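You operate a simulated robot arm through the tools that you are given. There is no shell and no other tool. Be economical: measure what you need, move in short steps, check, and stop when the job is done.

You are at the controls of a simulated robot arm. One attempt, no reset.

JOB
Clamp the key in the jig, sand off its old glue with the fine block, then free it.
Fine: blue knob to HOLD, later to FREE; it stays in the jig, bar up; block back. What is to be rubbed or washed off counts as gone when no trace of it is left.

The check looks at the end state, three seconds after you hand in, the way a careful person would. Anything else that was tipped, shoved, dropped, spilled or broken makes it a failure.

ROBOT AND FRAMES
A 5-joint arm with a two-finger parallel gripper, fixed in place. Base frame: the origin is at the foot of the arm, x ahead of it, y to its left, z up; the work surface is at about z = 0. Lengths are in m, angles in degrees, forces in N, time in s.
With the tool pointing down near the work surface it reaches from about 0.26 to 0.6 m from the base axis. Its first joint turns from -66.0 to 66.0 degrees. The tool tilts only in the upright plane through the base axis and itself; it spins freely about its own axis. Payload 1.57 kg.
The tool frame sits at the grasp point between the pads (the TCP): z along the fingers, y along the line on which they close. The tips reach 0.03 m beyond it. The gripper opens to 0.08 m. The fingers are 0.017 m wide and 0.012 m thick; the gripper's body (0.04 by 0.082 m) begins 0.08 m behind the TCP.
Orientation is that of the tool frame in the base frame, as a unit quaternion [w, x, y, z]. With the fingers straight down and closing along the base's y, the tool's x points along the base's -x, its y along +y and its z along -z.

CONTROLS
- The arm moves only by the tool arm_command. Its argument "deltas" is a list of rows, each a list of 2 entries, a list of its own where there are three numbers: the shift along the tool's x, y, z in m, then the turn, a rotation vector about the tool's x, y, z in degrees. In form: [[[dx, dy, dz], [wx, wy, wz]], ...]. A call has 1 to 8 rows; each row shifts and turns the commanded pose from where the row before left it, along the tool's axes as they then stand. "hand" is the closure in counts, from 0 (fully open) to 255 (shut), set as the call begins (left out, the last holds). Rows are played at 5 a second. More than 0.05 m and 8.6 degrees between two rows, or a gripper value outside its range, and nothing of the call is played. Where a pose cannot be reached the arm comes as near as it can. A force on the tool above 40 N (or 10 N above the force at the start of the call, whichever is more), or a blocked arm, ends the call early, and 0.2 s more pass. The fingers move at their own pace (about 0.153 m/s each) and stop on an object; they squeeze with about 34 N. The grip force told is the motor's: it shows also when the fingers shut on nothing. Time passes only in rows, and 0.2 s behind the last, so rows that do not move let the fingers close. It gives the time, the measured TCP pose, the force on the tool (base axes), the opening and the grip force at its end, in the units of the frame above (readings bear some noise), with the torque about the TCP (base axes, N m) and any sound that the robot's microphone picked up.
- Cameras (640 x 400 px; columns grow to the right, rows downward): "scene" is fixed at [0.0371, 0.3916, 0.5359]; the picture's right is [-0.78, -0.63, 0.00], its down [-0.30, 0.37, -0.88] and it looks along [0.55, -0.68, -0.48] (base axes); focal length 321 px, centre (320, 200). "wrist" rides on the gripper at [0.072, -0.007, -0.122] in the tool frame; the picture's right is [0.09, 1.00, 0.00], its down [-0.84, 0.08, -0.54] and it looks along [-0.54, 0.05, 0.84] (tool axes); focal length 238 px, centre (320, 200). There is no depth. A picture from a camera that has moved, and an enlarged one, comes with that camera's place and axes in the base frame and with its lens.
- camera(camera): a new picture of that camera. The clock stands still meanwhile.
- close_up(camera, box): a new picture of the part [left, top, right, bottom] of that camera's present view, enlarged. The clock stands still meanwhile.
- close_job(): hands the job in; it is judged then, once.

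Work in short steps. Places have to be worked out from the pictures, the camera data and where the tool is seen: move nearer, look again, correct. Check each grasp and each placing, and mend what went wrong. You have 120 turns and 84 pictures in all, those below and enlarged ones among them. Open the gripper and draw the arm clear of the work before you hand the job in, unless the task says otherwise; then end with one line.

The tools are called after ">>>" by a JSON object that holds its "api" and its "payload". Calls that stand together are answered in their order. arm_command: Moves the arm, as the interface text tells. Its arguments: {"type":"object","properties":{"deltas":{"type":"array","items":{"type":"array"}},"hand":{"type":"number"}},"required":["deltas"]} The other tools are called the same way: camera (camera) takes a picture; close_up (camera, box) takes an enlarged picture of a part of a camera's view; close_job () hands the job in.

At the start:

```text
time: 0.0
position: [0.3888, -0.0963, 0.349]
orientation: [0.0, 0.0, 1.0, 0.0]
force: [0.8, 0.0, -0.7]
ft_torque: [0.01, 0.0, -0.03]
gripper_width: 0.0799
gripper_force: 0.1
```

scene: 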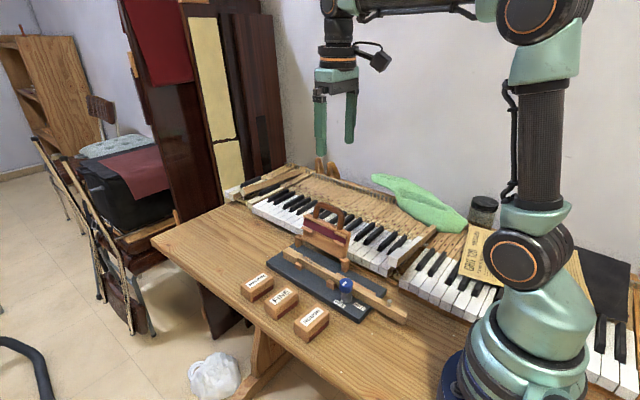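
wrist: 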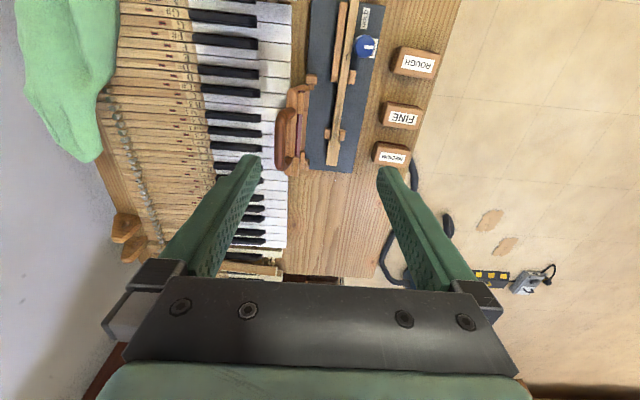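

I start by enlarging the jig area in both views to read the parts.

>>> {"api": "close_up", "payload": {"camera": "scene", "box": [230, 190, 430, 350]}}

>>> {"api": "close_up", "payload": {"camera": "wrist", "box": [240, 0, 480, 180]}}

```text
2.50 times, centred on (330, 270) of scene
camera zoom: at [0.0371, 0.3916, 0.5359], right [-0.78, -0.63, 0.0], down [-0.3, 0.37, -0.88], along [0.55, -0.68, -0.48], focal length 803 px, centre (295, 25)
```

zoom: 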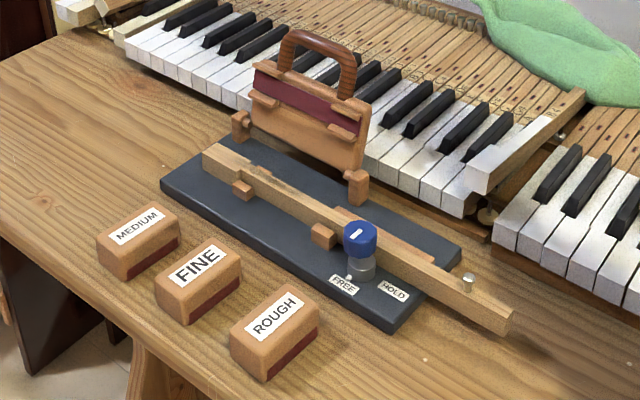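

```text
2.22 times, centred on (360, 90) of wrist
camera zoom: at [0.3175, -0.1031, 0.4719], right [-0.09, 1.0, 0.0], down [0.84, 0.08, 0.54], along [0.54, 0.05, -0.84], focal length 530 px, centre (231, 444)
```

zoom: 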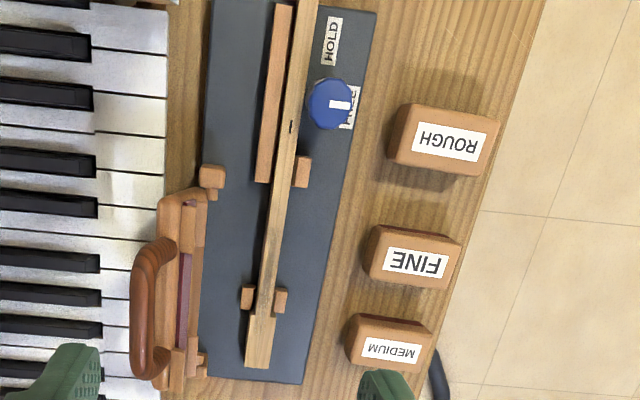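

The blocks lie near x≈0.41, y≈0.05, the knob near (0.313,-0.037), with the key running along x. I move back and lower for a closer look.

>>> {"api": "arm_command", "payload": {"deltas": [[[0.03, 0.02, 0.033], [0, 0, 0]], [[0.03, 0.02, 0.033], [0, 0, 0]], [[0.03, 0.016, 0.033], [0, 0, 0]], [[0, 0, 0], [0, 0, 0]]]}}

>>> {"api": "camera", "payload": {"camera": "wrist"}}

```text
time: 1.0
position: [0.2996, -0.0414, 0.252]
orientation: [-0.001, 0.0, 1.0, 0.0]
force: [0.4, 0.4, -0.1]
ft_torque: [-0.01, 0.01, 0.0]
gripper_width: 0.0801
gripper_force: 0.0
```

```text
79 pictures are left
camera wrist: at [0.2277, -0.0479, 0.3739], right [-0.09, 1.0, 0.0], down [0.84, 0.08, 0.54], along [0.54, 0.05, -0.84], focal length 238 px, centre (320, 200)
```

wrist: 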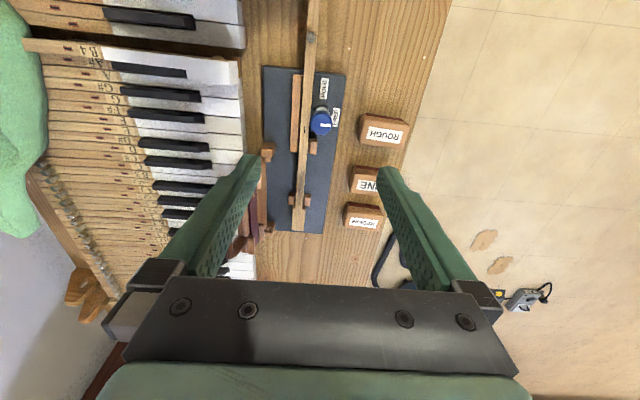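

>>> {"api": "close_up", "payload": {"camera": "wrist", "box": [230, 50, 390, 150]}}

>>> {"api": "close_up", "payload": {"camera": "wrist", "box": [230, 140, 390, 240]}}

>>> {"api": "close_up", "payload": {"camera": "scene", "box": [275, 235, 355, 285]}}

>>> {"api": "close_up", "payload": {"camera": "scene", "box": [320, 265, 416, 325]}}

```text
4.00 times, centred on (310, 100) of wrist
camera zoom: at [0.2277, -0.0479, 0.3739], right [-0.09, 1.0, 0.0], down [0.84, 0.08, 0.54], along [0.54, 0.05, -0.84], focal length 953 px, centre (360, 600)
```

zoom: 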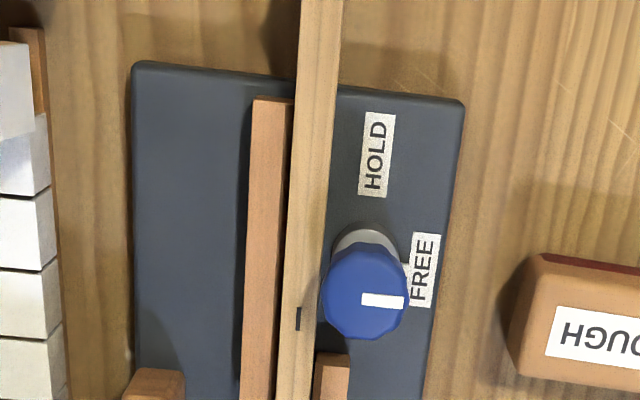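

```text
4.00 times, centred on (310, 190) of wrist
camera zoom: at [0.2277, -0.0479, 0.3739], right [-0.09, 1.0, 0.0], down [0.84, 0.08, 0.54], along [0.54, 0.05, -0.84], focal length 953 px, centre (360, 240)
```

zoom: 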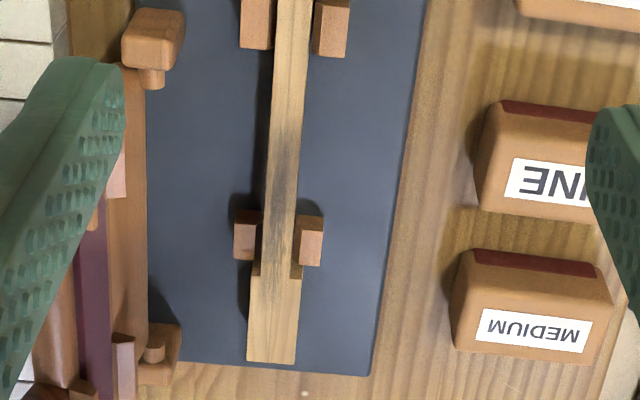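

```text
8.00 times, centred on (315, 260) of scene
camera zoom: at [0.0371, 0.3916, 0.5359], right [-0.78, -0.63, 0.0], down [-0.3, 0.37, -0.88], along [0.55, -0.68, -0.48], focal length 2570 px, centre (360, -280)
```

zoom: 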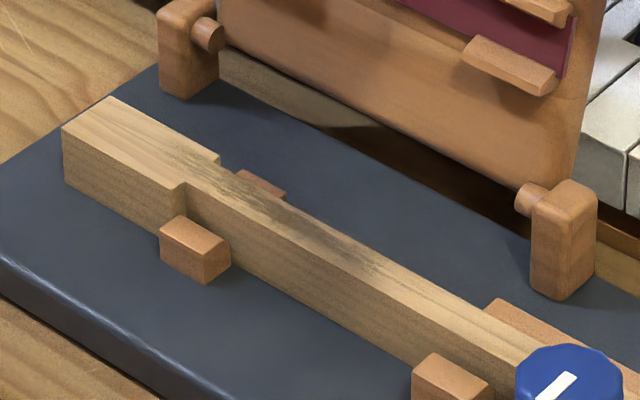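

```text
6.67 times, centred on (368, 295) of scene
camera zoom: at [0.0371, 0.3916, 0.5359], right [-0.78, -0.63, 0.0], down [-0.3, 0.37, -0.88], along [0.55, -0.68, -0.48], focal length 2142 px, centre (0, -433)
```

zoom: 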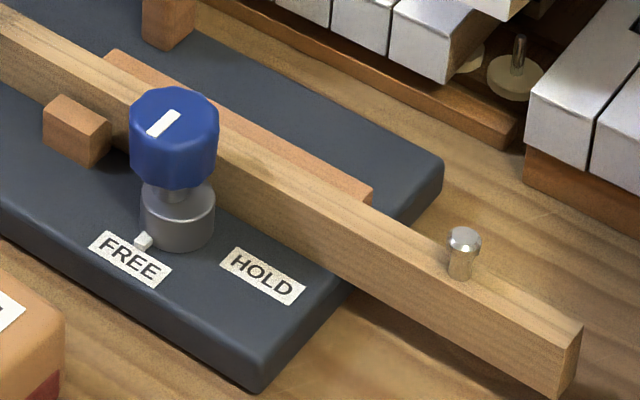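

The glue is a grey stain on the key top from x≈0.43 to 0.5; the knob points to FREE (+y) with HOLD towards -x, so it turns CCW from above. I go above the knob and check the centring.

>>> {"api": "arm_command", "payload": {"deltas": [[[-0.006, 0.002, 0.04], [0, 0, 0]], [[-0.005, 0, 0.04], [0, 0, 0]], [[0, 0, 0.04], [0, 0, 0]], [[0, 0, 0], [0, 0, 0]]]}}

>>> {"api": "camera", "payload": {"camera": "wrist"}}

>>> {"api": "close_up", "payload": {"camera": "scene", "box": [270, 210, 430, 310]}}

```text
time: 2.0
position: [0.3096, -0.0382, 0.1289]
orientation: [-0.001, 0.0, 1.0, 0.0]
force: [-0.1, 0.7, 0.8]
ft_torque: [0.05, 0.01, -0.02]
gripper_width: 0.0801
gripper_force: 0.0
```

```text
74 pictures are left
camera wrist: at [0.2378, -0.0448, 0.2511], right [-0.09, 1.0, 0.0], down [0.84, 0.08, 0.54], along [0.54, 0.05, -0.84], focal length 238 px, centre (320, 200)
```

wrist: 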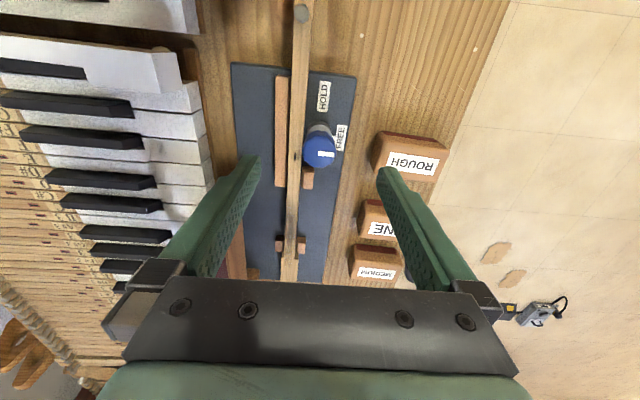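

```text
4.00 times, centred on (350, 260) of scene
camera zoom: at [0.0371, 0.3916, 0.5359], right [-0.78, -0.63, 0.0], down [-0.3, 0.37, -0.88], along [0.55, -0.68, -0.48], focal length 1285 px, centre (200, -40)
```

zoom: 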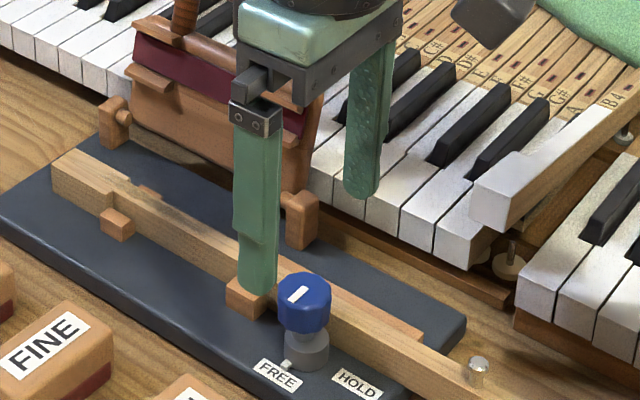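

Knob centre ≈(0.313,-0.038), top z≈0.06. I narrow the fingers, descend so the tips stay just above the key, and close.

>>> {"api": "arm_command", "payload": {"deltas": [[[-0.003, 0, 0.02], [0, 0, 0]], [[0, 0, 0.02], [0, 0, 0]], [[0, 0, 0.017], [0, 0, 0]], [[0, 0, 0], [0, 0, 0]]], "hand": 80}}

>>> {"api": "close_up", "payload": {"camera": "scene", "box": [270, 230, 430, 330]}}

>>> {"api": "close_up", "payload": {"camera": "wrist", "box": [240, 100, 400, 200]}}

```text
time: 3.0
position: [0.3128, -0.0388, 0.0737]
orientation: [0.0, 0.001, 1.0, 0.0]
force: [0.1, -0.5, -0.4]
ft_torque: [0.03, 0.01, 0.02]
gripper_width: 0.0548
gripper_force: 0.0
```

```text
4.00 times, centred on (350, 280) of scene
camera zoom: at [0.0371, 0.3916, 0.5359], right [-0.78, -0.63, 0.0], down [-0.3, 0.37, -0.88], along [0.55, -0.68, -0.48], focal length 1285 px, centre (200, -120)
```

zoom: 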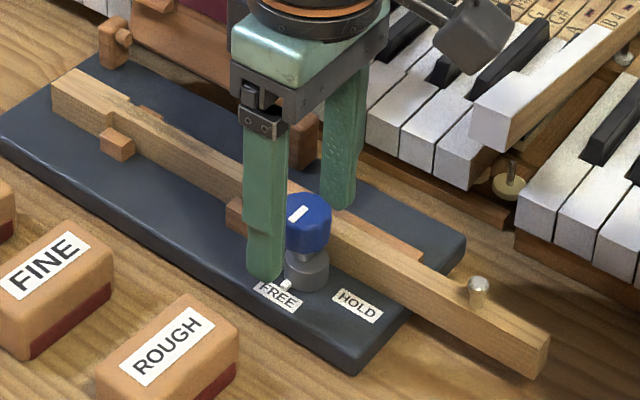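

```text
4.00 times, centred on (320, 150) of wrist
camera zoom: at [0.241, -0.0451, 0.195], right [-0.09, 1.0, 0.0], down [0.84, 0.08, 0.54], along [0.54, 0.05, -0.84], focal length 953 px, centre (320, 400)
```

zoom: 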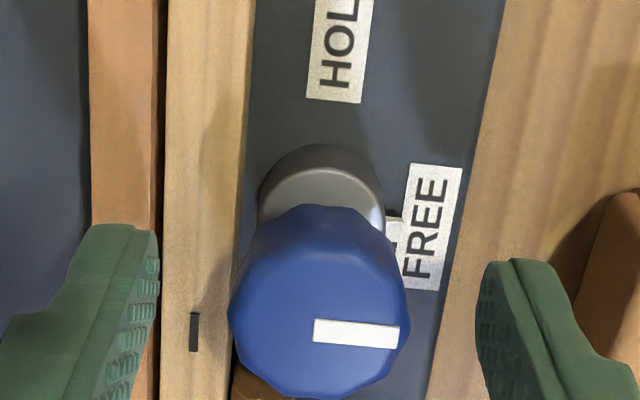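

Aligned well. Close on the knob.

>>> {"api": "arm_command", "payload": {"deltas": [[[0.001, 0, 0.001], [0, 0, 0]], [[0, 0, 0], [0, 0, 0]], [[0, 0, 0], [0, 0, 0]]], "hand": 255}}

```text
time: 3.8
position: [0.3132, -0.0379, 0.0714]
orientation: [0.001, 0.0, 1.0, 0.0]
force: [-5.0, 5.4, 32.0]
ft_torque: [0.13, 0.1, 0.06]
gripper_width: 0.0278
gripper_force: 33.8
```

Gripped (0.0278 m), but 32 N upward suggests a finger tip resting on the key; I open slightly, raise 4 mm and re-grip.

>>> {"api": "arm_command", "payload": {"deltas": [[[0, 0, 0], [0, 0, 0]], [[0, 0, -0.003], [0, 0, 0]], [[0.0, 0, -0.001], [0, 0, 0]], [[0, 0, 0], [0, 0, 0]]], "hand": 120}}

>>> {"api": "arm_command", "payload": {"deltas": [[[0, 0, 0], [0, 0, 0]], [[0, 0, 0], [0, 0, 0]], [[0, 0, 0], [0, 0, 0]]], "hand": 255}}

>>> {"api": "close_up", "payload": {"camera": "scene", "box": [290, 240, 418, 320]}}

```text
time: 4.8
position: [0.3129, -0.0393, 0.0771]
orientation: [0.0, 0.001, 1.0, 0.001]
force: [0.3, -0.6, -0.2]
ft_torque: [0.0, 0.01, -0.01]
gripper_width: 0.0421
gripper_force: 0.0
```

```text
time: 5.6
position: [0.3142, -0.0387, 0.0787]
orientation: [0.0, 0.0, 1.0, 0.0]
force: [0.0, 11.8, 0.9]
ft_torque: [0.17, 0.01, -0.01]
gripper_width: 0.0282
gripper_force: 33.6
```

```text
5.00 times, centred on (354, 280) of scene
camera zoom: at [0.0371, 0.3916, 0.5359], right [-0.78, -0.63, 0.0], down [-0.3, 0.37, -0.88], along [0.55, -0.68, -0.48], focal length 1606 px, centre (150, -200)
```

zoom: 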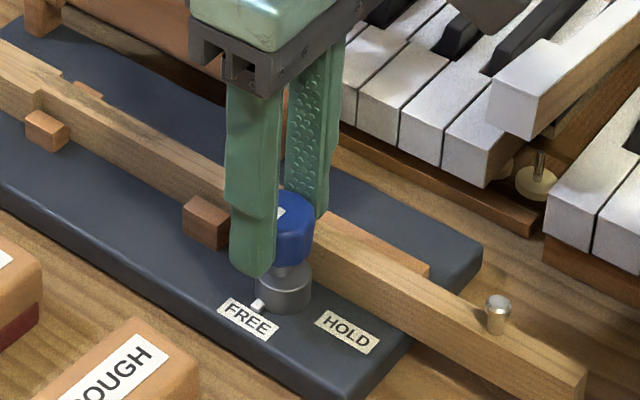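

Vertical force is gone. I nudge +y 1 mm and turn CCW (tool z negative).

>>> {"api": "arm_command", "payload": {"deltas": [[[0, 0.001, 0], [0, 0, -8.2]], [[0, 0, 0], [0, 0, -8.2]], [[0, 0, 0], [0, 0, -8.2]], [[0, 0, 0], [0, 0, -8.2]], [[0, 0, 0], [0, 0, 0]]]}}

```text
time: 6.8
position: [0.3138, -0.0373, 0.0773]
orientation: [0.0, -0.283, 0.959, 0.0]
force: [-1.9, -13.2, -0.2]
ft_torque: [-0.15, -0.06, 0.02]
gripper_width: 0.0279
gripper_force: 33.6
```

>>> {"api": "arm_command", "payload": {"deltas": [[[0, 0, 0], [0, 0, -8.2]], [[0, 0, 0], [0, 0, -8.2]], [[0, 0, 0], [0, 0, -8.2]], [[0, 0, 0], [0, 0, -8.2]], [[0, 0, 0], [0, 0, -8.2]], [[0, 0, 0], [0, 0, -8.2]], [[0, 0, 0], [0, 0, -8.2]], [[0, 0, 0], [0, 0, 0]]]}}

>>> {"api": "close_up", "payload": {"camera": "scene", "box": [290, 240, 418, 320]}}

>>> {"api": "close_up", "payload": {"camera": "wrist", "box": [240, 120, 400, 220]}}

```text
time: 8.6
position: [0.3118, -0.0381, 0.0772]
orientation: [0.001, 0.708, -0.707, -0.001]
force: [2.6, -1.7, 0.0]
ft_torque: [-0.07, -0.06, -0.24]
gripper_width: 0.028
gripper_force: 34.0
```

```text
5.00 times, centred on (354, 280) of scene
camera zoom: at [0.0372, 0.3916, 0.5359], right [-0.78, -0.63, 0.0], down [-0.3, 0.37, -0.88], along [0.55, -0.68, -0.48], focal length 1606 px, centre (150, -200)
```

zoom: 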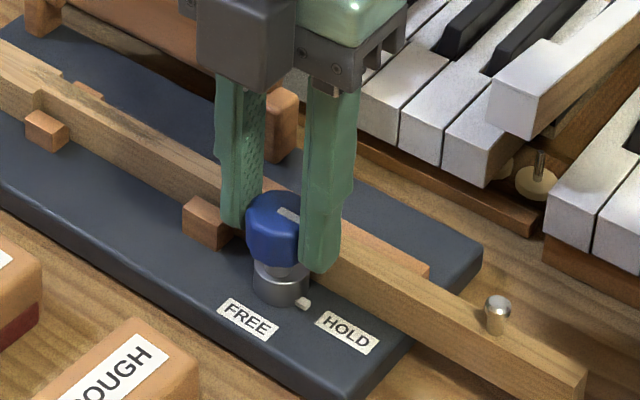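

```text
4.00 times, centred on (320, 170) of wrist
camera zoom: at [0.3191, -0.1098, 0.199], right [-1.0, -0.1, 0.0], down [-0.08, 0.84, 0.54], along [-0.05, 0.54, -0.84], focal length 953 px, centre (320, 320)
```

zoom: 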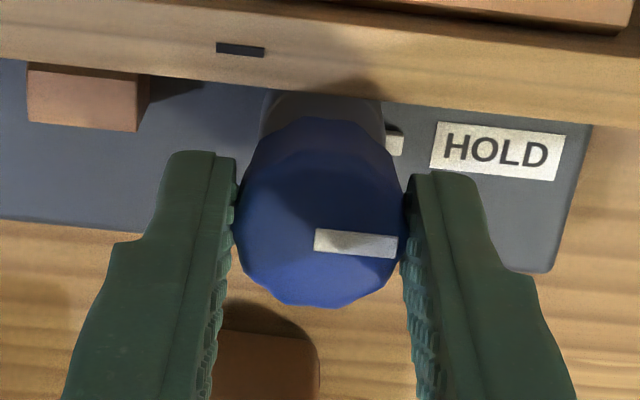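

The pointer is aimed at HOLD. I push a few more degrees to feel for the stop.

>>> {"api": "arm_command", "payload": {"deltas": [[[0, 0, 0], [0, 0, -4]], [[0, 0, 0], [0, 0, 0]]]}}

>>> {"api": "arm_command", "payload": {"deltas": [[[0, 0, 0], [0, 0, 0]], [[0, 0, 0], [0, 0, 0]], [[0, 0, -0.03], [0, 0, 0]], [[0, 0, -0.03], [0, 0, 0]], [[0, 0, 0], [0, 0, 0]]], "hand": 80}}

>>> {"api": "close_up", "payload": {"camera": "scene", "box": [290, 240, 418, 320]}}

```text
time: 9.2
position: [0.3133, -0.0375, 0.0776]
orientation: [0.0, 0.733, -0.68, -0.001]
force: [-4.4, -3.6, 0.2]
ft_torque: [-0.08, 0.09, -0.15]
gripper_width: 0.0282
gripper_force: 34.1
```

```text
time: 10.4
position: [0.3133, -0.038, 0.138]
orientation: [0.0, 0.732, -0.681, 0.0]
force: [0.1, -0.5, -0.6]
ft_torque: [0.03, 0.02, 0.0]
gripper_width: 0.0548
gripper_force: 0.1
```

```text
5.00 times, centred on (354, 280) of scene
camera zoom: at [0.0371, 0.3916, 0.5359], right [-0.78, -0.63, 0.0], down [-0.3, 0.37, -0.88], along [0.55, -0.68, -0.48], focal length 1606 px, centre (150, -200)
```

zoom: 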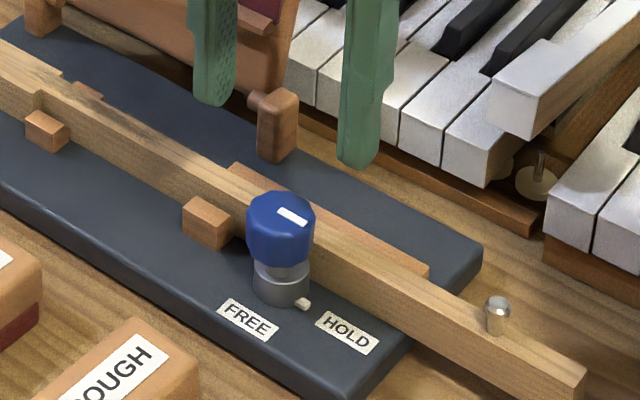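

Knob is at HOLD, marker peg aligned. Next I raise and spin the tool to the other side (camera on +y, away from the upright bar) to grip the FINE block across x.

>>> {"api": "arm_command", "payload": {"deltas": [[[0, 0, -0.04], [0, 0, 8.4]], [[0, 0, -0.04], [0, 0, 8.4]], [[0, 0, 0], [0, 0, 8.4]], [[0, 0, 0], [0, 0, 8.4]], [[0, 0, 0], [0, 0, 8.4]], [[0, 0, 0], [0, 0, 8.4]], [[0, 0, 0], [0, 0, 8.4]], [[0, 0, 0], [0, 0, 8.4]]], "hand": 0}}

>>> {"api": "arm_command", "payload": {"deltas": [[[0, 0, 0], [0, 0, 8.4]], [[0, 0, 0], [0, 0, 8.4]], [[0, 0, 0], [0, 0, 8.4]], [[0, 0, 0], [0, 0, 8.4]], [[0, 0, 0], [0, 0, 8.4]], [[0, 0, 0], [0, 0, 8.4]], [[0, 0, 0], [0, 0, 8.4]], [[0, 0, 0], [0, 0, 8.4]]]}}

>>> {"api": "arm_command", "payload": {"deltas": [[[0, 0, 0], [0, 0, 8.4]], [[0, 0, 0], [0, 0, 8.4]], [[0, 0, 0], [0, 0, 8.4]], [[0, 0, 0], [0, 0, 8.4]], [[0, 0, 0], [0, 0, 8.4]], [[0, 0, 0], [0, 0, 8.4]], [[0, 0, 0], [0, 0, 0]]]}}

```text
time: 12.2
position: [0.3134, -0.0382, 0.2168]
orientation: [0.001, -0.232, 0.973, 0.0]
force: [-0.2, -0.1, -0.8]
ft_torque: [0.02, 0.02, 0.01]
gripper_width: 0.0799
gripper_force: 0.0
```

```text
time: 14.0
position: [0.3124, -0.0378, 0.216]
orientation: [-0.001, 0.345, 0.939, 0.0]
force: [1.0, 0.0, -0.6]
ft_torque: [-0.01, 0.0, -0.03]
gripper_width: 0.0801
gripper_force: 0.1
```

```text
time: 15.6
position: [0.3126, -0.0377, 0.2156]
orientation: [0.0, 0.712, 0.702, 0.001]
force: [-0.3, -0.6, -0.4]
ft_torque: [-0.02, -0.01, 0.01]
gripper_width: 0.0798
gripper_force: 0.1
```

>>> {"api": "arm_command", "payload": {"deltas": [[[0.031, 0.033, 0], [0, 0, 0]], [[0.031, 0.033, 0], [0, 0, 0]], [[0.031, 0.032, 0.02], [0, 0, -0.7]], [[0, 0, 0.03], [0, 0, 0]], [[0, 0, 0], [0, 0, 0]]]}}

>>> {"api": "camera", "payload": {"camera": "wrist"}}

>>> {"api": "close_up", "payload": {"camera": "scene", "box": [220, 240, 380, 340]}}

```text
time: 16.8
position: [0.4119, 0.0535, 0.1683]
orientation: [0.001, 0.707, 0.707, 0.0]
force: [-0.1, 0.0, 0.3]
ft_torque: [0.0, 0.03, 0.03]
gripper_width: 0.0799
gripper_force: 0.0
```

```text
66 pictures are left
camera wrist: at [0.4051, 0.1256, 0.2893], right [1.0, 0.09, 0.0], down [0.08, -0.84, 0.54], along [0.05, -0.54, -0.84], focal length 238 px, centre (320, 200)
```

wrist: 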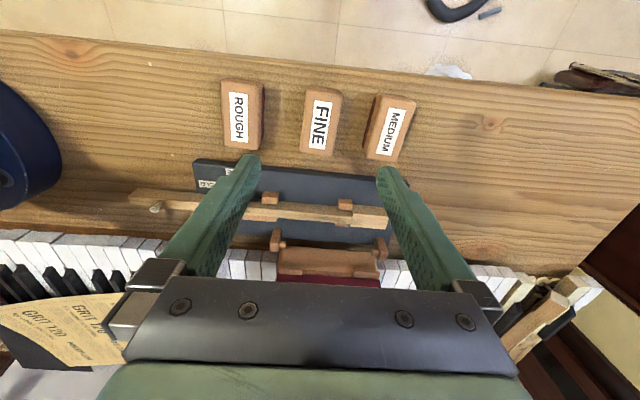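

```text
4.00 times, centred on (300, 290) of scene
camera zoom: at [0.0371, 0.3916, 0.5359], right [-0.78, -0.63, 0.0], down [-0.3, 0.37, -0.88], along [0.55, -0.68, -0.48], focal length 1285 px, centre (400, -160)
```

zoom: 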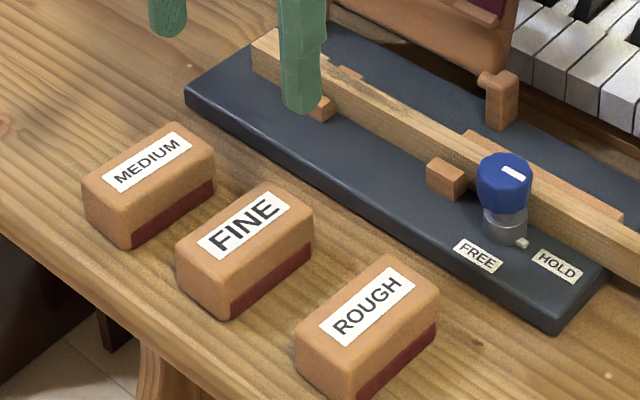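

FINE block centre ≈(0.412,0.057), about 0.037×0.065, top z≈0.03. I narrow to 0.056 and descend partway to check.

>>> {"api": "arm_command", "payload": {"deltas": [[[0.003, 0, 0.04], [0, 0, 0]], [[0, 0, 0.04], [0, 0, 0]], [[0, 0, 0.014], [0, 0, 0]], [[0, 0, 0], [0, 0, 0]]], "hand": 76}}

>>> {"api": "camera", "payload": {"camera": "wrist"}}

>>> {"api": "close_up", "payload": {"camera": "scene", "box": [220, 240, 380, 340]}}

```text
time: 17.8
position: [0.4132, 0.0575, 0.0732]
orientation: [0.0, 0.707, 0.707, 0.0]
force: [0.5, 0.5, 0.0]
ft_torque: [0.0, 0.03, 0.0]
gripper_width: 0.0562
gripper_force: 0.0
```

```text
64 pictures are left
camera wrist: at [0.4058, 0.1299, 0.1959], right [1.0, 0.09, 0.0], down [0.08, -0.84, 0.54], along [0.05, -0.54, -0.84], focal length 238 px, centre (320, 200)
```

wrist: 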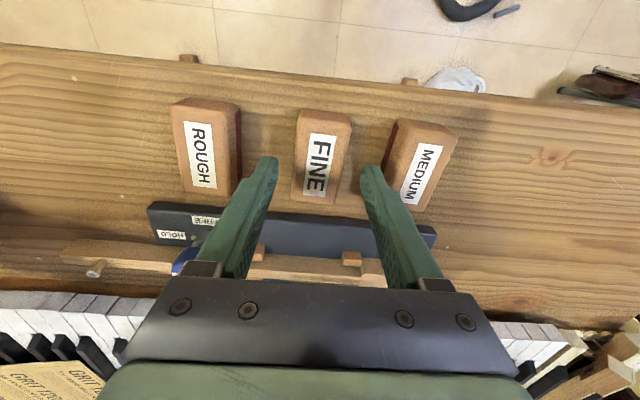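

```text
4.00 times, centred on (300, 290) of scene
camera zoom: at [0.0371, 0.3916, 0.5359], right [-0.78, -0.63, 0.0], down [-0.3, 0.37, -0.88], along [0.55, -0.68, -0.48], focal length 1285 px, centre (400, -160)
```

zoom: 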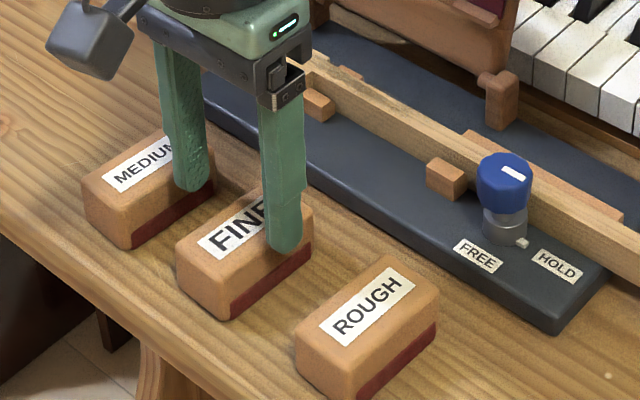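

Clearances look sufficient (≈10 mm to MEDIUM). I shift slightly and descend, then close.

>>> {"api": "arm_command", "payload": {"deltas": [[[0.003, 0.0015, 0.011], [0, 0, 0]], [[0, 0, 0.01], [0, 0, 0]], [[0, 0, 0.01], [0, 0, 0]], [[0, 0, 0], [0, 0, 0]]]}}

>>> {"api": "arm_command", "payload": {"deltas": [[[0, 0, 0], [0, 0, 0]], [[0, 0, 0], [0, 0, 0]], [[0, 0, 0], [0, 0, 0]]], "hand": 255}}

```text
time: 18.8
position: [0.4133, 0.0604, 0.0423]
orientation: [0.0, 0.706, 0.708, 0.0]
force: [-0.1, 0.0, 1.0]
ft_torque: [0.01, 0.03, -0.03]
gripper_width: 0.0564
gripper_force: 0.1
```

```text
time: 19.6
position: [0.4132, 0.0604, 0.0432]
orientation: [0.0, 0.706, 0.708, 0.0]
force: [-0.1, 0.0, 0.5]
ft_torque: [0.01, -0.04, 0.01]
gripper_width: 0.0391
gripper_force: 33.8
```

Block gripped (0.039). I lift it and carry it over the stained part of the key, staying clear of the upright bar.

>>> {"api": "arm_command", "payload": {"deltas": [[[0, 0, -0.03], [0, 0, 0]], [[0, 0, -0.03], [0, 0, 0]], [[0, 0, -0.03], [0, 0, 0]], [[0, 0, 0], [0, 0, 0]]]}}

>>> {"api": "arm_command", "payload": {"deltas": [[[-0.03, 0.005, 0], [0, 0, 0]], [[-0.03, 0.005, 0], [0, 0, 0]], [[-0.03, 0.006, 0], [0, 0, 0]], [[-0.0255, 0, 0], [0, 0, 0]], [[0, 0, 0], [0, 0, 0]]]}}

>>> {"api": "close_up", "payload": {"camera": "scene", "box": [220, 180, 420, 305]}}

>>> {"api": "camera", "payload": {"camera": "wrist"}}

```text
time: 20.6
position: [0.4133, 0.0599, 0.1315]
orientation: [0.0, 0.707, 0.708, 0.001]
force: [-0.6, -0.2, -1.0]
ft_torque: [-0.02, -0.01, 0.04]
gripper_width: 0.0389
gripper_force: 34.0
```

```text
time: 21.8
position: [0.4298, -0.0555, 0.1311]
orientation: [0.0, 0.706, 0.708, 0.001]
force: [-0.5, 0.7, 0.5]
ft_torque: [-0.02, 0.02, -0.01]
gripper_width: 0.0388
gripper_force: 34.1
```

```text
3.20 times, centred on (320, 242) of scene
camera zoom: at [0.0371, 0.3916, 0.5359], right [-0.78, -0.63, 0.0], down [-0.3, 0.37, -0.88], along [0.55, -0.68, -0.48], focal length 1028 px, centre (320, 64)
```

zoom: 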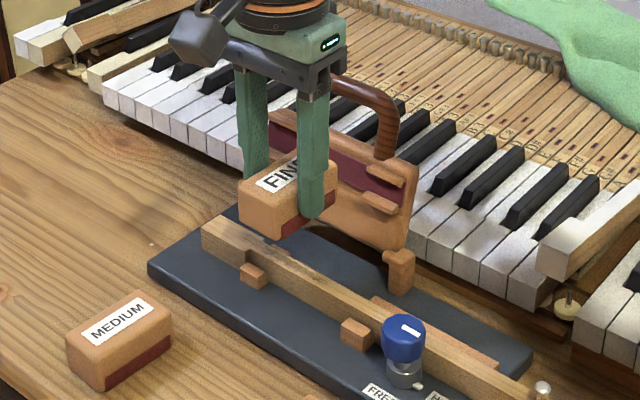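

```text
61 pictures are left
camera wrist: at [0.4221, 0.0164, 0.2532], right [1.0, 0.09, 0.0], down [0.08, -0.84, 0.54], along [0.05, -0.54, -0.84], focal length 238 px, centre (320, 200)
```

wrist: 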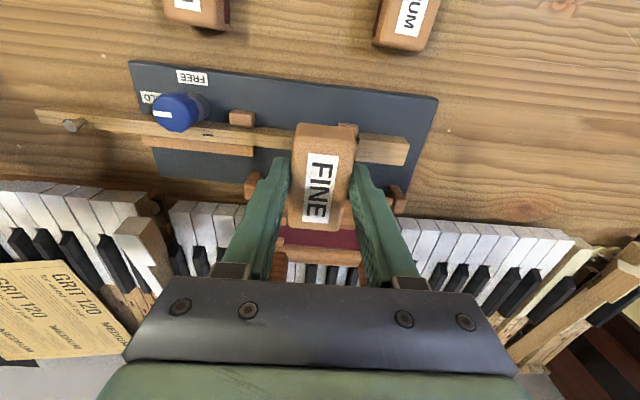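

Clear of the bar. I descend slowly until contact with the key.

>>> {"api": "arm_command", "payload": {"deltas": [[[0, 0, 0.02], [0, 0, 0]], [[0, 0, 0.018], [0, 0, 0]], [[0, 0, 0.003], [0, 0, 0]], [[0, 0, 0.003], [0, 0, 0]], [[0, 0, 0], [0, 0, 0]]]}}

>>> {"api": "arm_command", "payload": {"deltas": [[[0, 0, 0.002], [0, 0, 0]], [[0, 0, 0.002], [0, 0, 0]], [[0, 0, 0], [0, 0, 0]]]}}

```text
time: 23.0
position: [0.4298, -0.0567, 0.0875]
orientation: [0.0, 0.707, 0.708, 0.0]
force: [0.0, 0.3, -0.6]
ft_torque: [0.01, -0.01, 0.0]
gripper_width: 0.0385
gripper_force: 34.1
```

```text
time: 23.8
position: [0.4281, -0.0543, 0.0844]
orientation: [0.001, 0.707, 0.707, 0.001]
force: [0.2, 0.6, -0.4]
ft_torque: [-0.03, 0.0, -0.01]
gripper_width: 0.0384
gripper_force: 34.3
```

>>> {"api": "arm_command", "payload": {"deltas": [[[0, 0, 0.0015], [0, 0, 0]], [[0, 0, 0.0015], [0, 0, 0]], [[0, 0, 0], [0, 0, 0]]]}}

>>> {"api": "arm_command", "payload": {"deltas": [[[0, 0, 0.001], [0, 0, 0]], [[0, 0, 0], [0, 0, 0]]]}}

```text
time: 24.6
position: [0.4297, -0.0551, 0.0811]
orientation: [0.001, 0.708, 0.707, 0.001]
force: [-11.2, 0.4, 31.7]
ft_torque: [-0.24, 0.53, -0.11]
gripper_width: 0.0388
gripper_force: 34.4
```

```text
time: 25.2
position: [0.4309, -0.0554, 0.082]
orientation: [0.001, 0.707, 0.708, 0.002]
force: [-8.6, 0.7, 37.1]
ft_torque: [-0.17, 0.39, -0.05]
gripper_width: 0.0386
gripper_force: 34.2
```

Contact at TCP z≈0.082 (37 N). I ease off to a moderate press and start stroking along the key.

>>> {"api": "arm_command", "payload": {"deltas": [[[0, 0, -0.0018], [0, 0, 0]], [[0, 0, 0], [0, 0, 0]]]}}

>>> {"api": "arm_command", "payload": {"deltas": [[[0, 0.01, 0], [0, 0, 0]], [[0, 0.01, 0], [0, 0, 0]], [[0, 0.01, 0], [0, 0, 0]], [[0, 0.01, 0], [0, 0, 0]], [[0, 0, 0], [0, 0, 0]]]}}

```text
time: 25.8
position: [0.4306, -0.0544, 0.082]
orientation: [0.002, 0.707, 0.707, 0.001]
force: [4.1, 1.6, 9.9]
ft_torque: [-0.01, -0.17, 0.03]
gripper_width: 0.0384
gripper_force: 34.1
```

```text
time: 26.5
position: [0.4461, -0.0552, 0.0814]
orientation: [-0.01, 0.708, 0.706, -0.007]
force: [-6.6, 0.4, 11.0]
ft_torque: [-0.1, 0.01, -0.12]
gripper_width: 0.0385
gripper_force: 34.7
stopped in row 3: the force on the tool passed its limit at 52 N (the readings are from after the stop); the commanded pose is now the measured one
```

Something blocked at block edge x≈0.466. I lift slightly and look.

>>> {"api": "close_up", "payload": {"camera": "scene", "box": [260, 220, 356, 280]}}

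>>> {"api": "close_up", "payload": {"camera": "wrist", "box": [240, 80, 432, 200]}}

```text
6.67 times, centred on (308, 250) of scene
camera zoom: at [0.0371, 0.3916, 0.5359], right [-0.78, -0.63, 0.0], down [-0.3, 0.37, -0.88], along [0.55, -0.68, -0.48], focal length 2142 px, centre (400, -133)
```

zoom: 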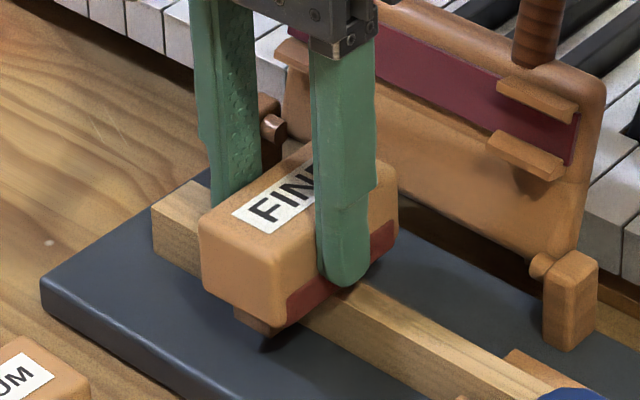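

```text
3.33 times, centred on (336, 140) of wrist
camera zoom: at [0.4423, 0.0163, 0.2038], right [1.0, 0.09, -0.02], down [0.09, -0.84, 0.54], along [0.03, -0.54, -0.84], focal length 794 px, centre (267, 400)
```

zoom: 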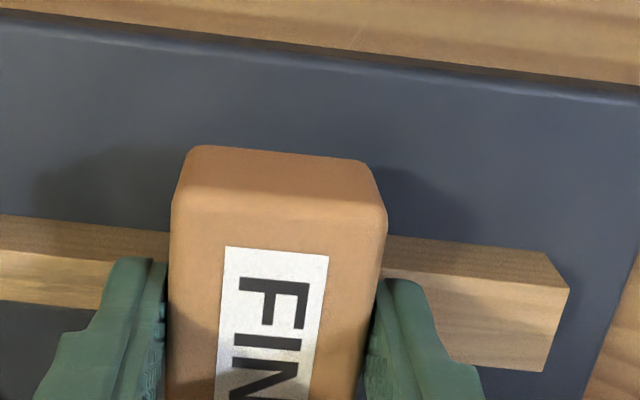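

The block was tilted ~1.4° by drag. I lift, level it, move to x≈0.46 and probe the contact height there to tell friction from a step.

>>> {"api": "arm_command", "payload": {"deltas": [[[0, 0, -0.004], [0, 0, 0]], [[0, 0, -0.002], [-1.4, -0.25, -0.15]], [[0, 0.014, 0], [0, 0, 0]], [[0, 0, 0], [0, 0, 0]]]}}

>>> {"api": "arm_command", "payload": {"deltas": [[[0, 0, 0.002], [0, 0, 0]], [[0, 0, 0.001], [0, 0, 0]], [[0, 0, 0.001], [0, 0, 0]], [[0, 0, 0], [0, 0, 0]]]}}

```text
time: 27.5
position: [0.4617, -0.0548, 0.0869]
orientation: [0.0, 0.707, 0.707, 0.001]
force: [-0.8, 0.3, -0.8]
ft_torque: [-0.03, -0.01, -0.03]
gripper_width: 0.0384
gripper_force: 33.7
```

```text
time: 28.5
position: [0.4601, -0.0543, 0.0828]
orientation: [0.001, 0.707, 0.707, 0.001]
force: [-0.3, 0.1, 0.2]
ft_torque: [0.01, -0.04, 0.01]
gripper_width: 0.0386
gripper_force: 34.0
```

No step there; it was drag. I go down in half-millimetre steps to a light press.

>>> {"api": "arm_command", "payload": {"deltas": [[[0, 0, 0.0006], [0, 0, 0]], [[0, 0, 0], [0, 0, 0]]]}}

>>> {"api": "arm_command", "payload": {"deltas": [[[0, 0, 0.0005], [0, 0, 0]], [[0, 0, 0], [0, 0, 0]]]}}

```text
time: 29.1
position: [0.4613, -0.0548, 0.0839]
orientation: [0.002, 0.708, 0.707, 0.001]
force: [0.2, 0.1, 0.0]
ft_torque: [-0.01, -0.01, 0.01]
gripper_width: 0.0385
gripper_force: 34.3
```

```text
time: 29.7
position: [0.4613, -0.0559, 0.0819]
orientation: [0.002, 0.707, 0.707, 0.002]
force: [0.9, 0.2, -0.6]
ft_torque: [0.0, -0.01, 0.01]
gripper_width: 0.0383
gripper_force: 34.5
```

>>> {"api": "arm_command", "payload": {"deltas": [[[0, 0, 0.0006], [0, 0, 0]], [[0, 0, 0], [0, 0, 0]]]}}

>>> {"api": "arm_command", "payload": {"deltas": [[[0, 0, 0.0005], [0, 0, 0]], [[0, 0, 0], [0, 0, 0]]]}}

```text
time: 30.3
position: [0.4597, -0.0557, 0.0817]
orientation: [0.0, 0.707, 0.707, 0.002]
force: [-1.9, 0.4, 0.1]
ft_torque: [0.0, -0.01, -0.04]
gripper_width: 0.0387
gripper_force: 34.3
```

```text
time: 30.9
position: [0.4615, -0.0546, 0.0815]
orientation: [0.001, 0.707, 0.707, 0.002]
force: [0.3, -0.6, 2.8]
ft_torque: [0.0, 0.03, -0.02]
gripper_width: 0.0384
gripper_force: 33.7
```

Touching lightly. I press 0.4 mm more and stroke toward -x.

>>> {"api": "arm_command", "payload": {"deltas": [[[0, 0, 0.0004], [0, 0, 0]], [[0, -0.008, 0], [0, 0, 0]], [[0, -0.008, 0], [0, 0, 0]], [[0, -0.008, 0], [0, 0, 0]], [[0, -0.008, 0], [0, 0, 0]], [[0, -0.008, 0], [0, 0, 0]]]}}

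```text
time: 32.3
position: [0.4217, -0.0562, 0.0803]
orientation: [0.003, 0.707, 0.708, 0.001]
force: [6.1, 0.8, 15.7]
ft_torque: [-0.02, -0.02, 0.01]
gripper_width: 0.0385
gripper_force: 33.7
```

Good: 16 N press with smooth motion. I continue to the -x end and back.

>>> {"api": "arm_command", "payload": {"deltas": [[[0, -0.008, 0], [0, 0, 0]], [[0, -0.008, 0], [0, 0, 0]], [[0, -0.008, 0], [0, 0, 0]], [[0, -0.008, 0], [0, 0, 0]], [[0, 0, 0], [0, 0, 0]]]}}

>>> {"api": "arm_command", "payload": {"deltas": [[[0, 0.008, 0], [0, 0, 0]], [[0, 0.008, 0], [0, 0, 0]], [[0, 0.008, 0], [0, 0, 0]], [[0, 0.008, 0], [0, 0, 0]], [[0, 0.008, 0], [0, 0, 0]], [[0, 0.008, 0], [0, 0, 0]], [[0, 0.008, 0], [0, 0, 0]], [[0, 0.008, 0], [0, 0, 0]]]}}

```text
time: 33.5
position: [0.3891, -0.0555, 0.081]
orientation: [0.002, 0.707, 0.707, 0.001]
force: [6.5, 0.0, 17.5]
ft_torque: [0.0, -0.07, 0.04]
gripper_width: 0.0387
gripper_force: 33.8
```

```text
time: 33.9
position: [0.3904, -0.0554, 0.0806]
orientation: [-0.004, 0.707, 0.707, -0.004]
force: [-2.0, 0.3, 6.3]
ft_torque: [-0.06, -0.01, 0.03]
gripper_width: 0.0385
gripper_force: 34.1
stopped in row 1: the force on the tool passed its limit at 42 N (the readings are from after the stop); the commanded pose is now the measured one
```

Pushing +x digs in. I look at how much glue is left first: lift, and move aside in +y for a view.

>>> {"api": "arm_command", "payload": {"deltas": [[[0, 0, -0.005], [-0.6, 0, 0]], [[0, 0, -0.02], [0, 0, 0]], [[0.03, 0, -0.02], [0, 0, 0]], [[0.03, 0, 0], [0, 0, 0]], [[0, 0, 0], [0, 0, 0]]]}}

>>> {"api": "close_up", "payload": {"camera": "scene", "box": [260, 225, 356, 285]}}

>>> {"api": "close_up", "payload": {"camera": "wrist", "box": [220, 120, 476, 280]}}

```text
time: 35.1
position: [0.3906, 0.0061, 0.1243]
orientation: [0.0, 0.707, 0.707, 0.0]
force: [-0.2, 0.1, -0.9]
ft_torque: [-0.01, 0.0, -0.01]
gripper_width: 0.0385
gripper_force: 33.7
```

```text
6.67 times, centred on (308, 255) of scene
camera zoom: at [0.0371, 0.3916, 0.5359], right [-0.78, -0.63, 0.0], down [-0.3, 0.37, -0.88], along [0.55, -0.68, -0.48], focal length 2142 px, centre (400, -167)
```

zoom: 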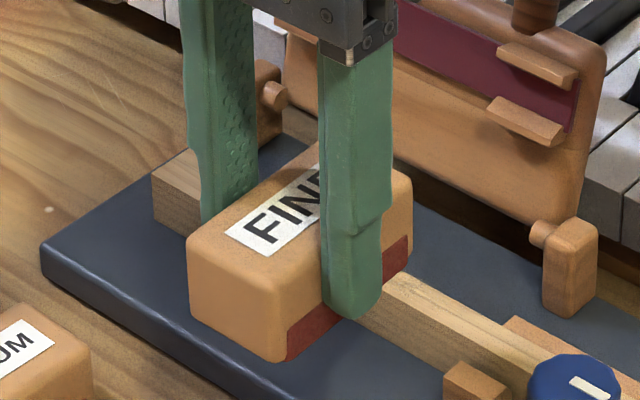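

```text
2.50 times, centred on (348, 200) of wrist
camera zoom: at [0.3831, 0.0777, 0.2471], right [1.0, 0.09, 0.0], down [0.08, -0.84, 0.54], along [0.05, -0.54, -0.84], focal length 596 px, centre (250, 200)
```

zoom: 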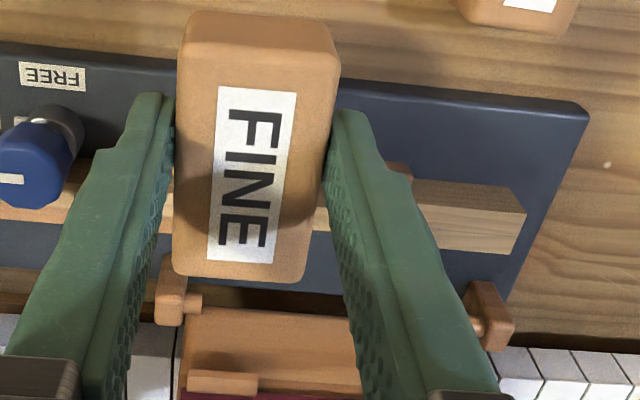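

>>> {"api": "arm_command", "payload": {"deltas": [[[0.02, 0.03, -0.03], [0, 0, 0]], [[0.02, 0.04, -0.02], [0, 0, 0]], [[0, 0.03, 0], [0, 0, 0]], [[0, 0, 0], [0, 0, 0]]]}}

>>> {"api": "close_up", "payload": {"camera": "scene", "box": [260, 225, 356, 285]}}

>>> {"api": "close_up", "payload": {"camera": "wrist", "box": [180, 130, 436, 290]}}

```text
time: 36.1
position: [0.4907, 0.0465, 0.1758]
orientation: [0.0, 0.708, 0.706, 0.0]
force: [0.8, 1.0, 0.3]
ft_torque: [-0.02, -0.01, -0.01]
gripper_width: 0.0384
gripper_force: 33.8
```

```text
6.67 times, centred on (308, 255) of scene
camera zoom: at [0.0371, 0.3916, 0.5359], right [-0.78, -0.63, 0.0], down [-0.3, 0.37, -0.88], along [0.55, -0.68, -0.48], focal length 2142 px, centre (400, -167)
```

zoom: 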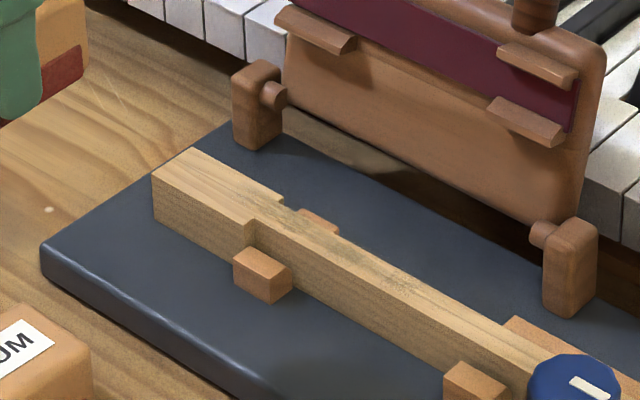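

```text
2.50 times, centred on (308, 210) of wrist
camera zoom: at [0.4842, 0.1182, 0.2977], right [1.0, 0.09, 0.0], down [0.08, -0.84, 0.54], along [0.05, -0.54, -0.84], focal length 596 px, centre (350, 175)
```

zoom: 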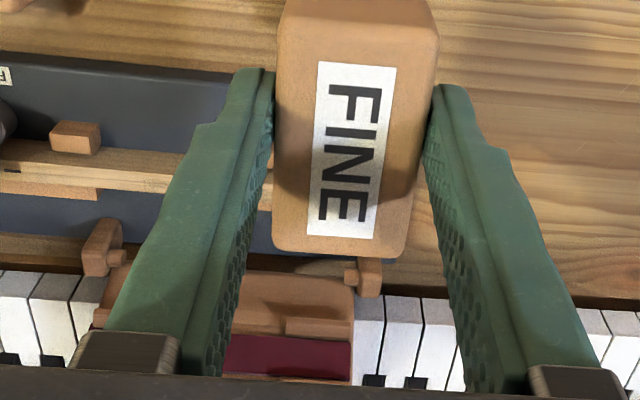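

One pass removed most of it; a faint trace remains. I go back for more -x strokes starting at x≈0.475.

>>> {"api": "arm_command", "payload": {"deltas": [[[-0.034, -0.005, 0.01], [0, 0, 0]], [[-0.034, -0.005, 0.02], [0, 0, 0]], [[-0.033, -0.006, 0.02], [0, 0, 0]], [[0, 0, 0.025], [0, 0, 0]], [[0, 0, 0.016], [0, 0, 0]], [[0, 0, 0], [0, 0, 0]]]}}

>>> {"api": "arm_command", "payload": {"deltas": [[[0, 0, 0.001], [0, 0, 0]], [[0, 0, 0.001], [0, 0, 0]], [[0, 0, 0], [0, 0, 0]]]}}

```text
time: 37.5
position: [0.4752, -0.0562, 0.0846]
orientation: [0.001, 0.708, 0.707, 0.001]
force: [-0.5, 0.5, -0.5]
ft_torque: [-0.01, -0.01, -0.01]
gripper_width: 0.0386
gripper_force: 34.2
```

```text
time: 38.3
position: [0.4742, -0.0565, 0.0817]
orientation: [0.001, 0.708, 0.707, 0.001]
force: [0.3, 0.0, 0.2]
ft_torque: [-0.02, 0.0, 0.0]
gripper_width: 0.0384
gripper_force: 34.8
```

>>> {"api": "arm_command", "payload": {"deltas": [[[0, 0, 0.0008], [0, 0, 0]], [[0, 0, 0], [0, 0, 0]]]}}

>>> {"api": "arm_command", "payload": {"deltas": [[[0, 0, 0.0006], [0, 0, 0]], [[0, 0, 0], [0, 0, 0]]]}}

```text
time: 38.9
position: [0.4748, -0.0567, 0.0814]
orientation: [0.001, 0.707, 0.707, 0.0]
force: [-0.2, 0.2, -1.1]
ft_torque: [-0.04, 0.0, 0.03]
gripper_width: 0.0386
gripper_force: 33.9
```

```text
time: 39.5
position: [0.4746, -0.0563, 0.08]
orientation: [0.001, 0.708, 0.706, 0.0]
force: [0.0, -0.8, -0.6]
ft_torque: [-0.03, -0.02, -0.01]
gripper_width: 0.0383
gripper_force: 34.3
```

>>> {"api": "arm_command", "payload": {"deltas": [[[0, 0, 0.0006], [0, 0, 0]], [[0, 0, 0], [0, 0, 0]]]}}

>>> {"api": "arm_command", "payload": {"deltas": [[[0, 0, 0.0004], [0, 0, 0]], [[0, 0, 0], [0, 0, 0]]]}}

```text
time: 40.1
position: [0.4748, -0.0561, 0.0812]
orientation: [0.0, 0.708, 0.706, 0.001]
force: [-2.6, -0.7, 9.6]
ft_torque: [-0.02, 0.21, -0.01]
gripper_width: 0.0382
gripper_force: 33.6
```

```text
time: 40.7
position: [0.4743, -0.0564, 0.0806]
orientation: [0.002, 0.706, 0.708, 0.002]
force: [1.4, 3.4, 13.7]
ft_torque: [0.15, 0.13, -0.03]
gripper_width: 0.0385
gripper_force: 33.8
```

Press 14 N; stroke -x.

>>> {"api": "arm_command", "payload": {"deltas": [[[0, -0.008, 0], [0, 0, 0]], [[0, -0.008, 0], [0, 0, 0]], [[0, -0.008, 0], [0, 0, 0]], [[0, -0.008, 0], [0, 0, 0]], [[0, -0.008, 0], [0, 0, 0]], [[0, -0.008, 0], [0, 0, 0]], [[0, -0.008, 0], [0, 0, 0]], [[0, -0.008, 0], [0, 0, 0]]]}}

>>> {"api": "arm_command", "payload": {"deltas": [[[0, -0.008, 0], [0, 0, 0]], [[0, -0.008, 0], [0, 0, 0]], [[0, -0.008, 0], [0, 0, 0]], [[0, 0, -0.0008], [0, 0, 0]], [[0, 0, 0], [0, 0, 0]]]}}

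```text
time: 42.5
position: [0.41, -0.0558, 0.0802]
orientation: [0.0, 0.707, 0.707, 0.0]
force: [3.7, 1.1, 10.9]
ft_torque: [-0.02, -0.1, 0.03]
gripper_width: 0.0386
gripper_force: 33.7
```

```text
time: 43.7
position: [0.3847, -0.0564, 0.0816]
orientation: [0.0, 0.707, 0.707, 0.0]
force: [3.3, -2.1, 9.1]
ft_torque: [-0.08, -0.13, 0.02]
gripper_width: 0.0384
gripper_force: 33.7
```

I try a gentle +x return stroke with smaller steps.

>>> {"api": "arm_command", "payload": {"deltas": [[[0, 0.004, -0.0003], [0, 0, 0]], [[0, 0.005, 0], [0, 0, 0]], [[0, 0.005, 0], [0, 0, 0]], [[0, 0.005, 0], [0, 0, 0]], [[0, 0.005, 0], [0, 0, 0]], [[0, 0.005, 0], [0, 0, 0]], [[0, 0.005, 0], [0, 0, 0]], [[0, 0.005, 0], [0, 0, 0]]]}}

```text
time: 45.5
position: [0.4256, -0.0567, 0.081]
orientation: [0.0, 0.707, 0.707, 0.0]
force: [0.3, 0.1, -0.1]
ft_torque: [-0.01, 0.02, -0.03]
gripper_width: 0.0387
gripper_force: 34.2
```

It just left contact. I go to x≈0.475, restore the press (1.1 mm) and stroke back again.

>>> {"api": "arm_command", "payload": {"deltas": [[[0, 0.025, 0], [0, 0, 0]], [[0, 0.025, 0], [0, 0, 0]], [[0, 0, 0.0005], [0, 0, 0]], [[0, 0, 0.0004], [0, 0, 0]], [[0, 0, 0.0003], [0, 0, 0]], [[0, 0, 0], [0, 0, 0]]]}}

>>> {"api": "arm_command", "payload": {"deltas": [[[0, -0.008, 0], [0, 0, 0]], [[0, -0.008, 0], [0, 0, 0]], [[0, -0.008, 0], [0, 0, 0]], [[0, -0.008, 0], [0, 0, 0]], [[0, -0.008, 0], [0, 0, 0]], [[0, -0.008, 0], [0, 0, 0]], [[0, -0.008, 0], [0, 0, 0]], [[0, -0.008, 0], [0, 0, 0]]]}}

>>> {"api": "arm_command", "payload": {"deltas": [[[0, -0.008, 0], [0, 0, 0]], [[0, -0.008, 0], [0, 0, 0]], [[0, -0.008, 0], [0, 0, 0]], [[0, 0, -0.005], [0, 0, 0]], [[0, 0, 0], [0, 0, 0]]]}}

```text
time: 46.9
position: [0.4766, -0.0575, 0.0794]
orientation: [0.001, 0.709, 0.705, 0.002]
force: [0.8, 1.2, 9.6]
ft_torque: [0.0, 0.06, -0.02]
gripper_width: 0.0385
gripper_force: 34.3
```

```text
time: 48.7
position: [0.4116, -0.0559, 0.0795]
orientation: [0.002, 0.707, 0.707, 0.002]
force: [5.3, 1.4, 15.2]
ft_torque: [0.01, -0.06, 0.02]
gripper_width: 0.0384
gripper_force: 34.3
```

```text
time: 49.9
position: [0.3863, -0.0577, 0.0839]
orientation: [-0.001, 0.707, 0.707, 0.0]
force: [0.0, -0.4, 0.2]
ft_torque: [0.02, -0.03, -0.01]
gripper_width: 0.0382
gripper_force: 33.9
```

Lift and move aside for a look.

>>> {"api": "arm_command", "payload": {"deltas": [[[0, 0, -0.04], [0, 0, 0]], [[0.03, 0.03, -0.04], [0, 0, 0]], [[0.035, 0.035, -0.01], [0, 0, 0]], [[0.035, 0.035, 0], [0, 0, 0]], [[0, 0, 0], [0, 0, 0]]]}}

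>>> {"api": "close_up", "payload": {"camera": "scene", "box": [276, 235, 356, 285]}}

```text
refused: row 2 steps farther than a row can; nothing moved
```

```text
8.00 times, centred on (316, 260) of scene
camera zoom: at [0.0371, 0.3916, 0.5359], right [-0.78, -0.63, 0.0], down [-0.3, 0.37, -0.88], along [0.55, -0.68, -0.48], focal length 2570 px, centre (352, -280)
```

zoom: 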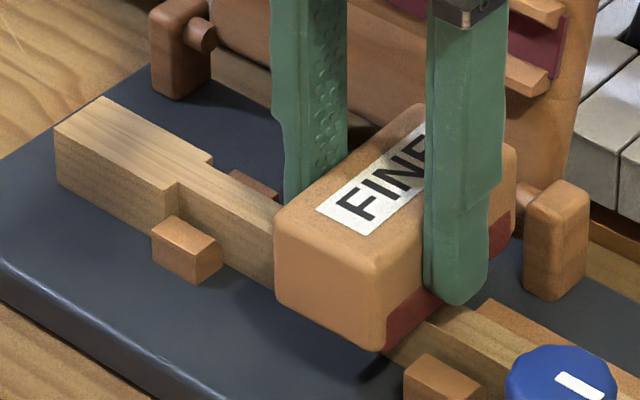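

>>> {"api": "arm_command", "payload": {"deltas": [[[0, 0, -0.045], [0, 0, 0]], [[0, 0, -0.045], [0, 0, 0]], [[0.033, 0.033, 0], [0, 0, 0]], [[0.033, 0.033, 0], [0, 0, 0]], [[0.033, 0.035, 0], [0, 0, 0]], [[0, 0, 0], [0, 0, 0]]]}}

>>> {"api": "close_up", "payload": {"camera": "scene", "box": [276, 235, 356, 285]}}

```text
time: 51.3
position: [0.4879, 0.042, 0.1734]
orientation: [0.001, 0.708, 0.707, 0.001]
force: [0.2, 0.5, -0.3]
ft_torque: [-0.03, 0.04, 0.03]
gripper_width: 0.0384
gripper_force: 34.0
```

```text
8.00 times, centred on (316, 260) of scene
camera zoom: at [0.0371, 0.3916, 0.5359], right [-0.78, -0.63, 0.0], down [-0.3, 0.37, -0.88], along [0.55, -0.68, -0.48], focal length 2570 px, centre (352, -280)
```

zoom: 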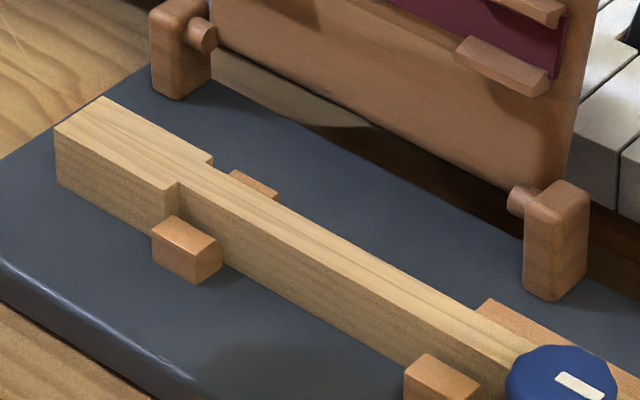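

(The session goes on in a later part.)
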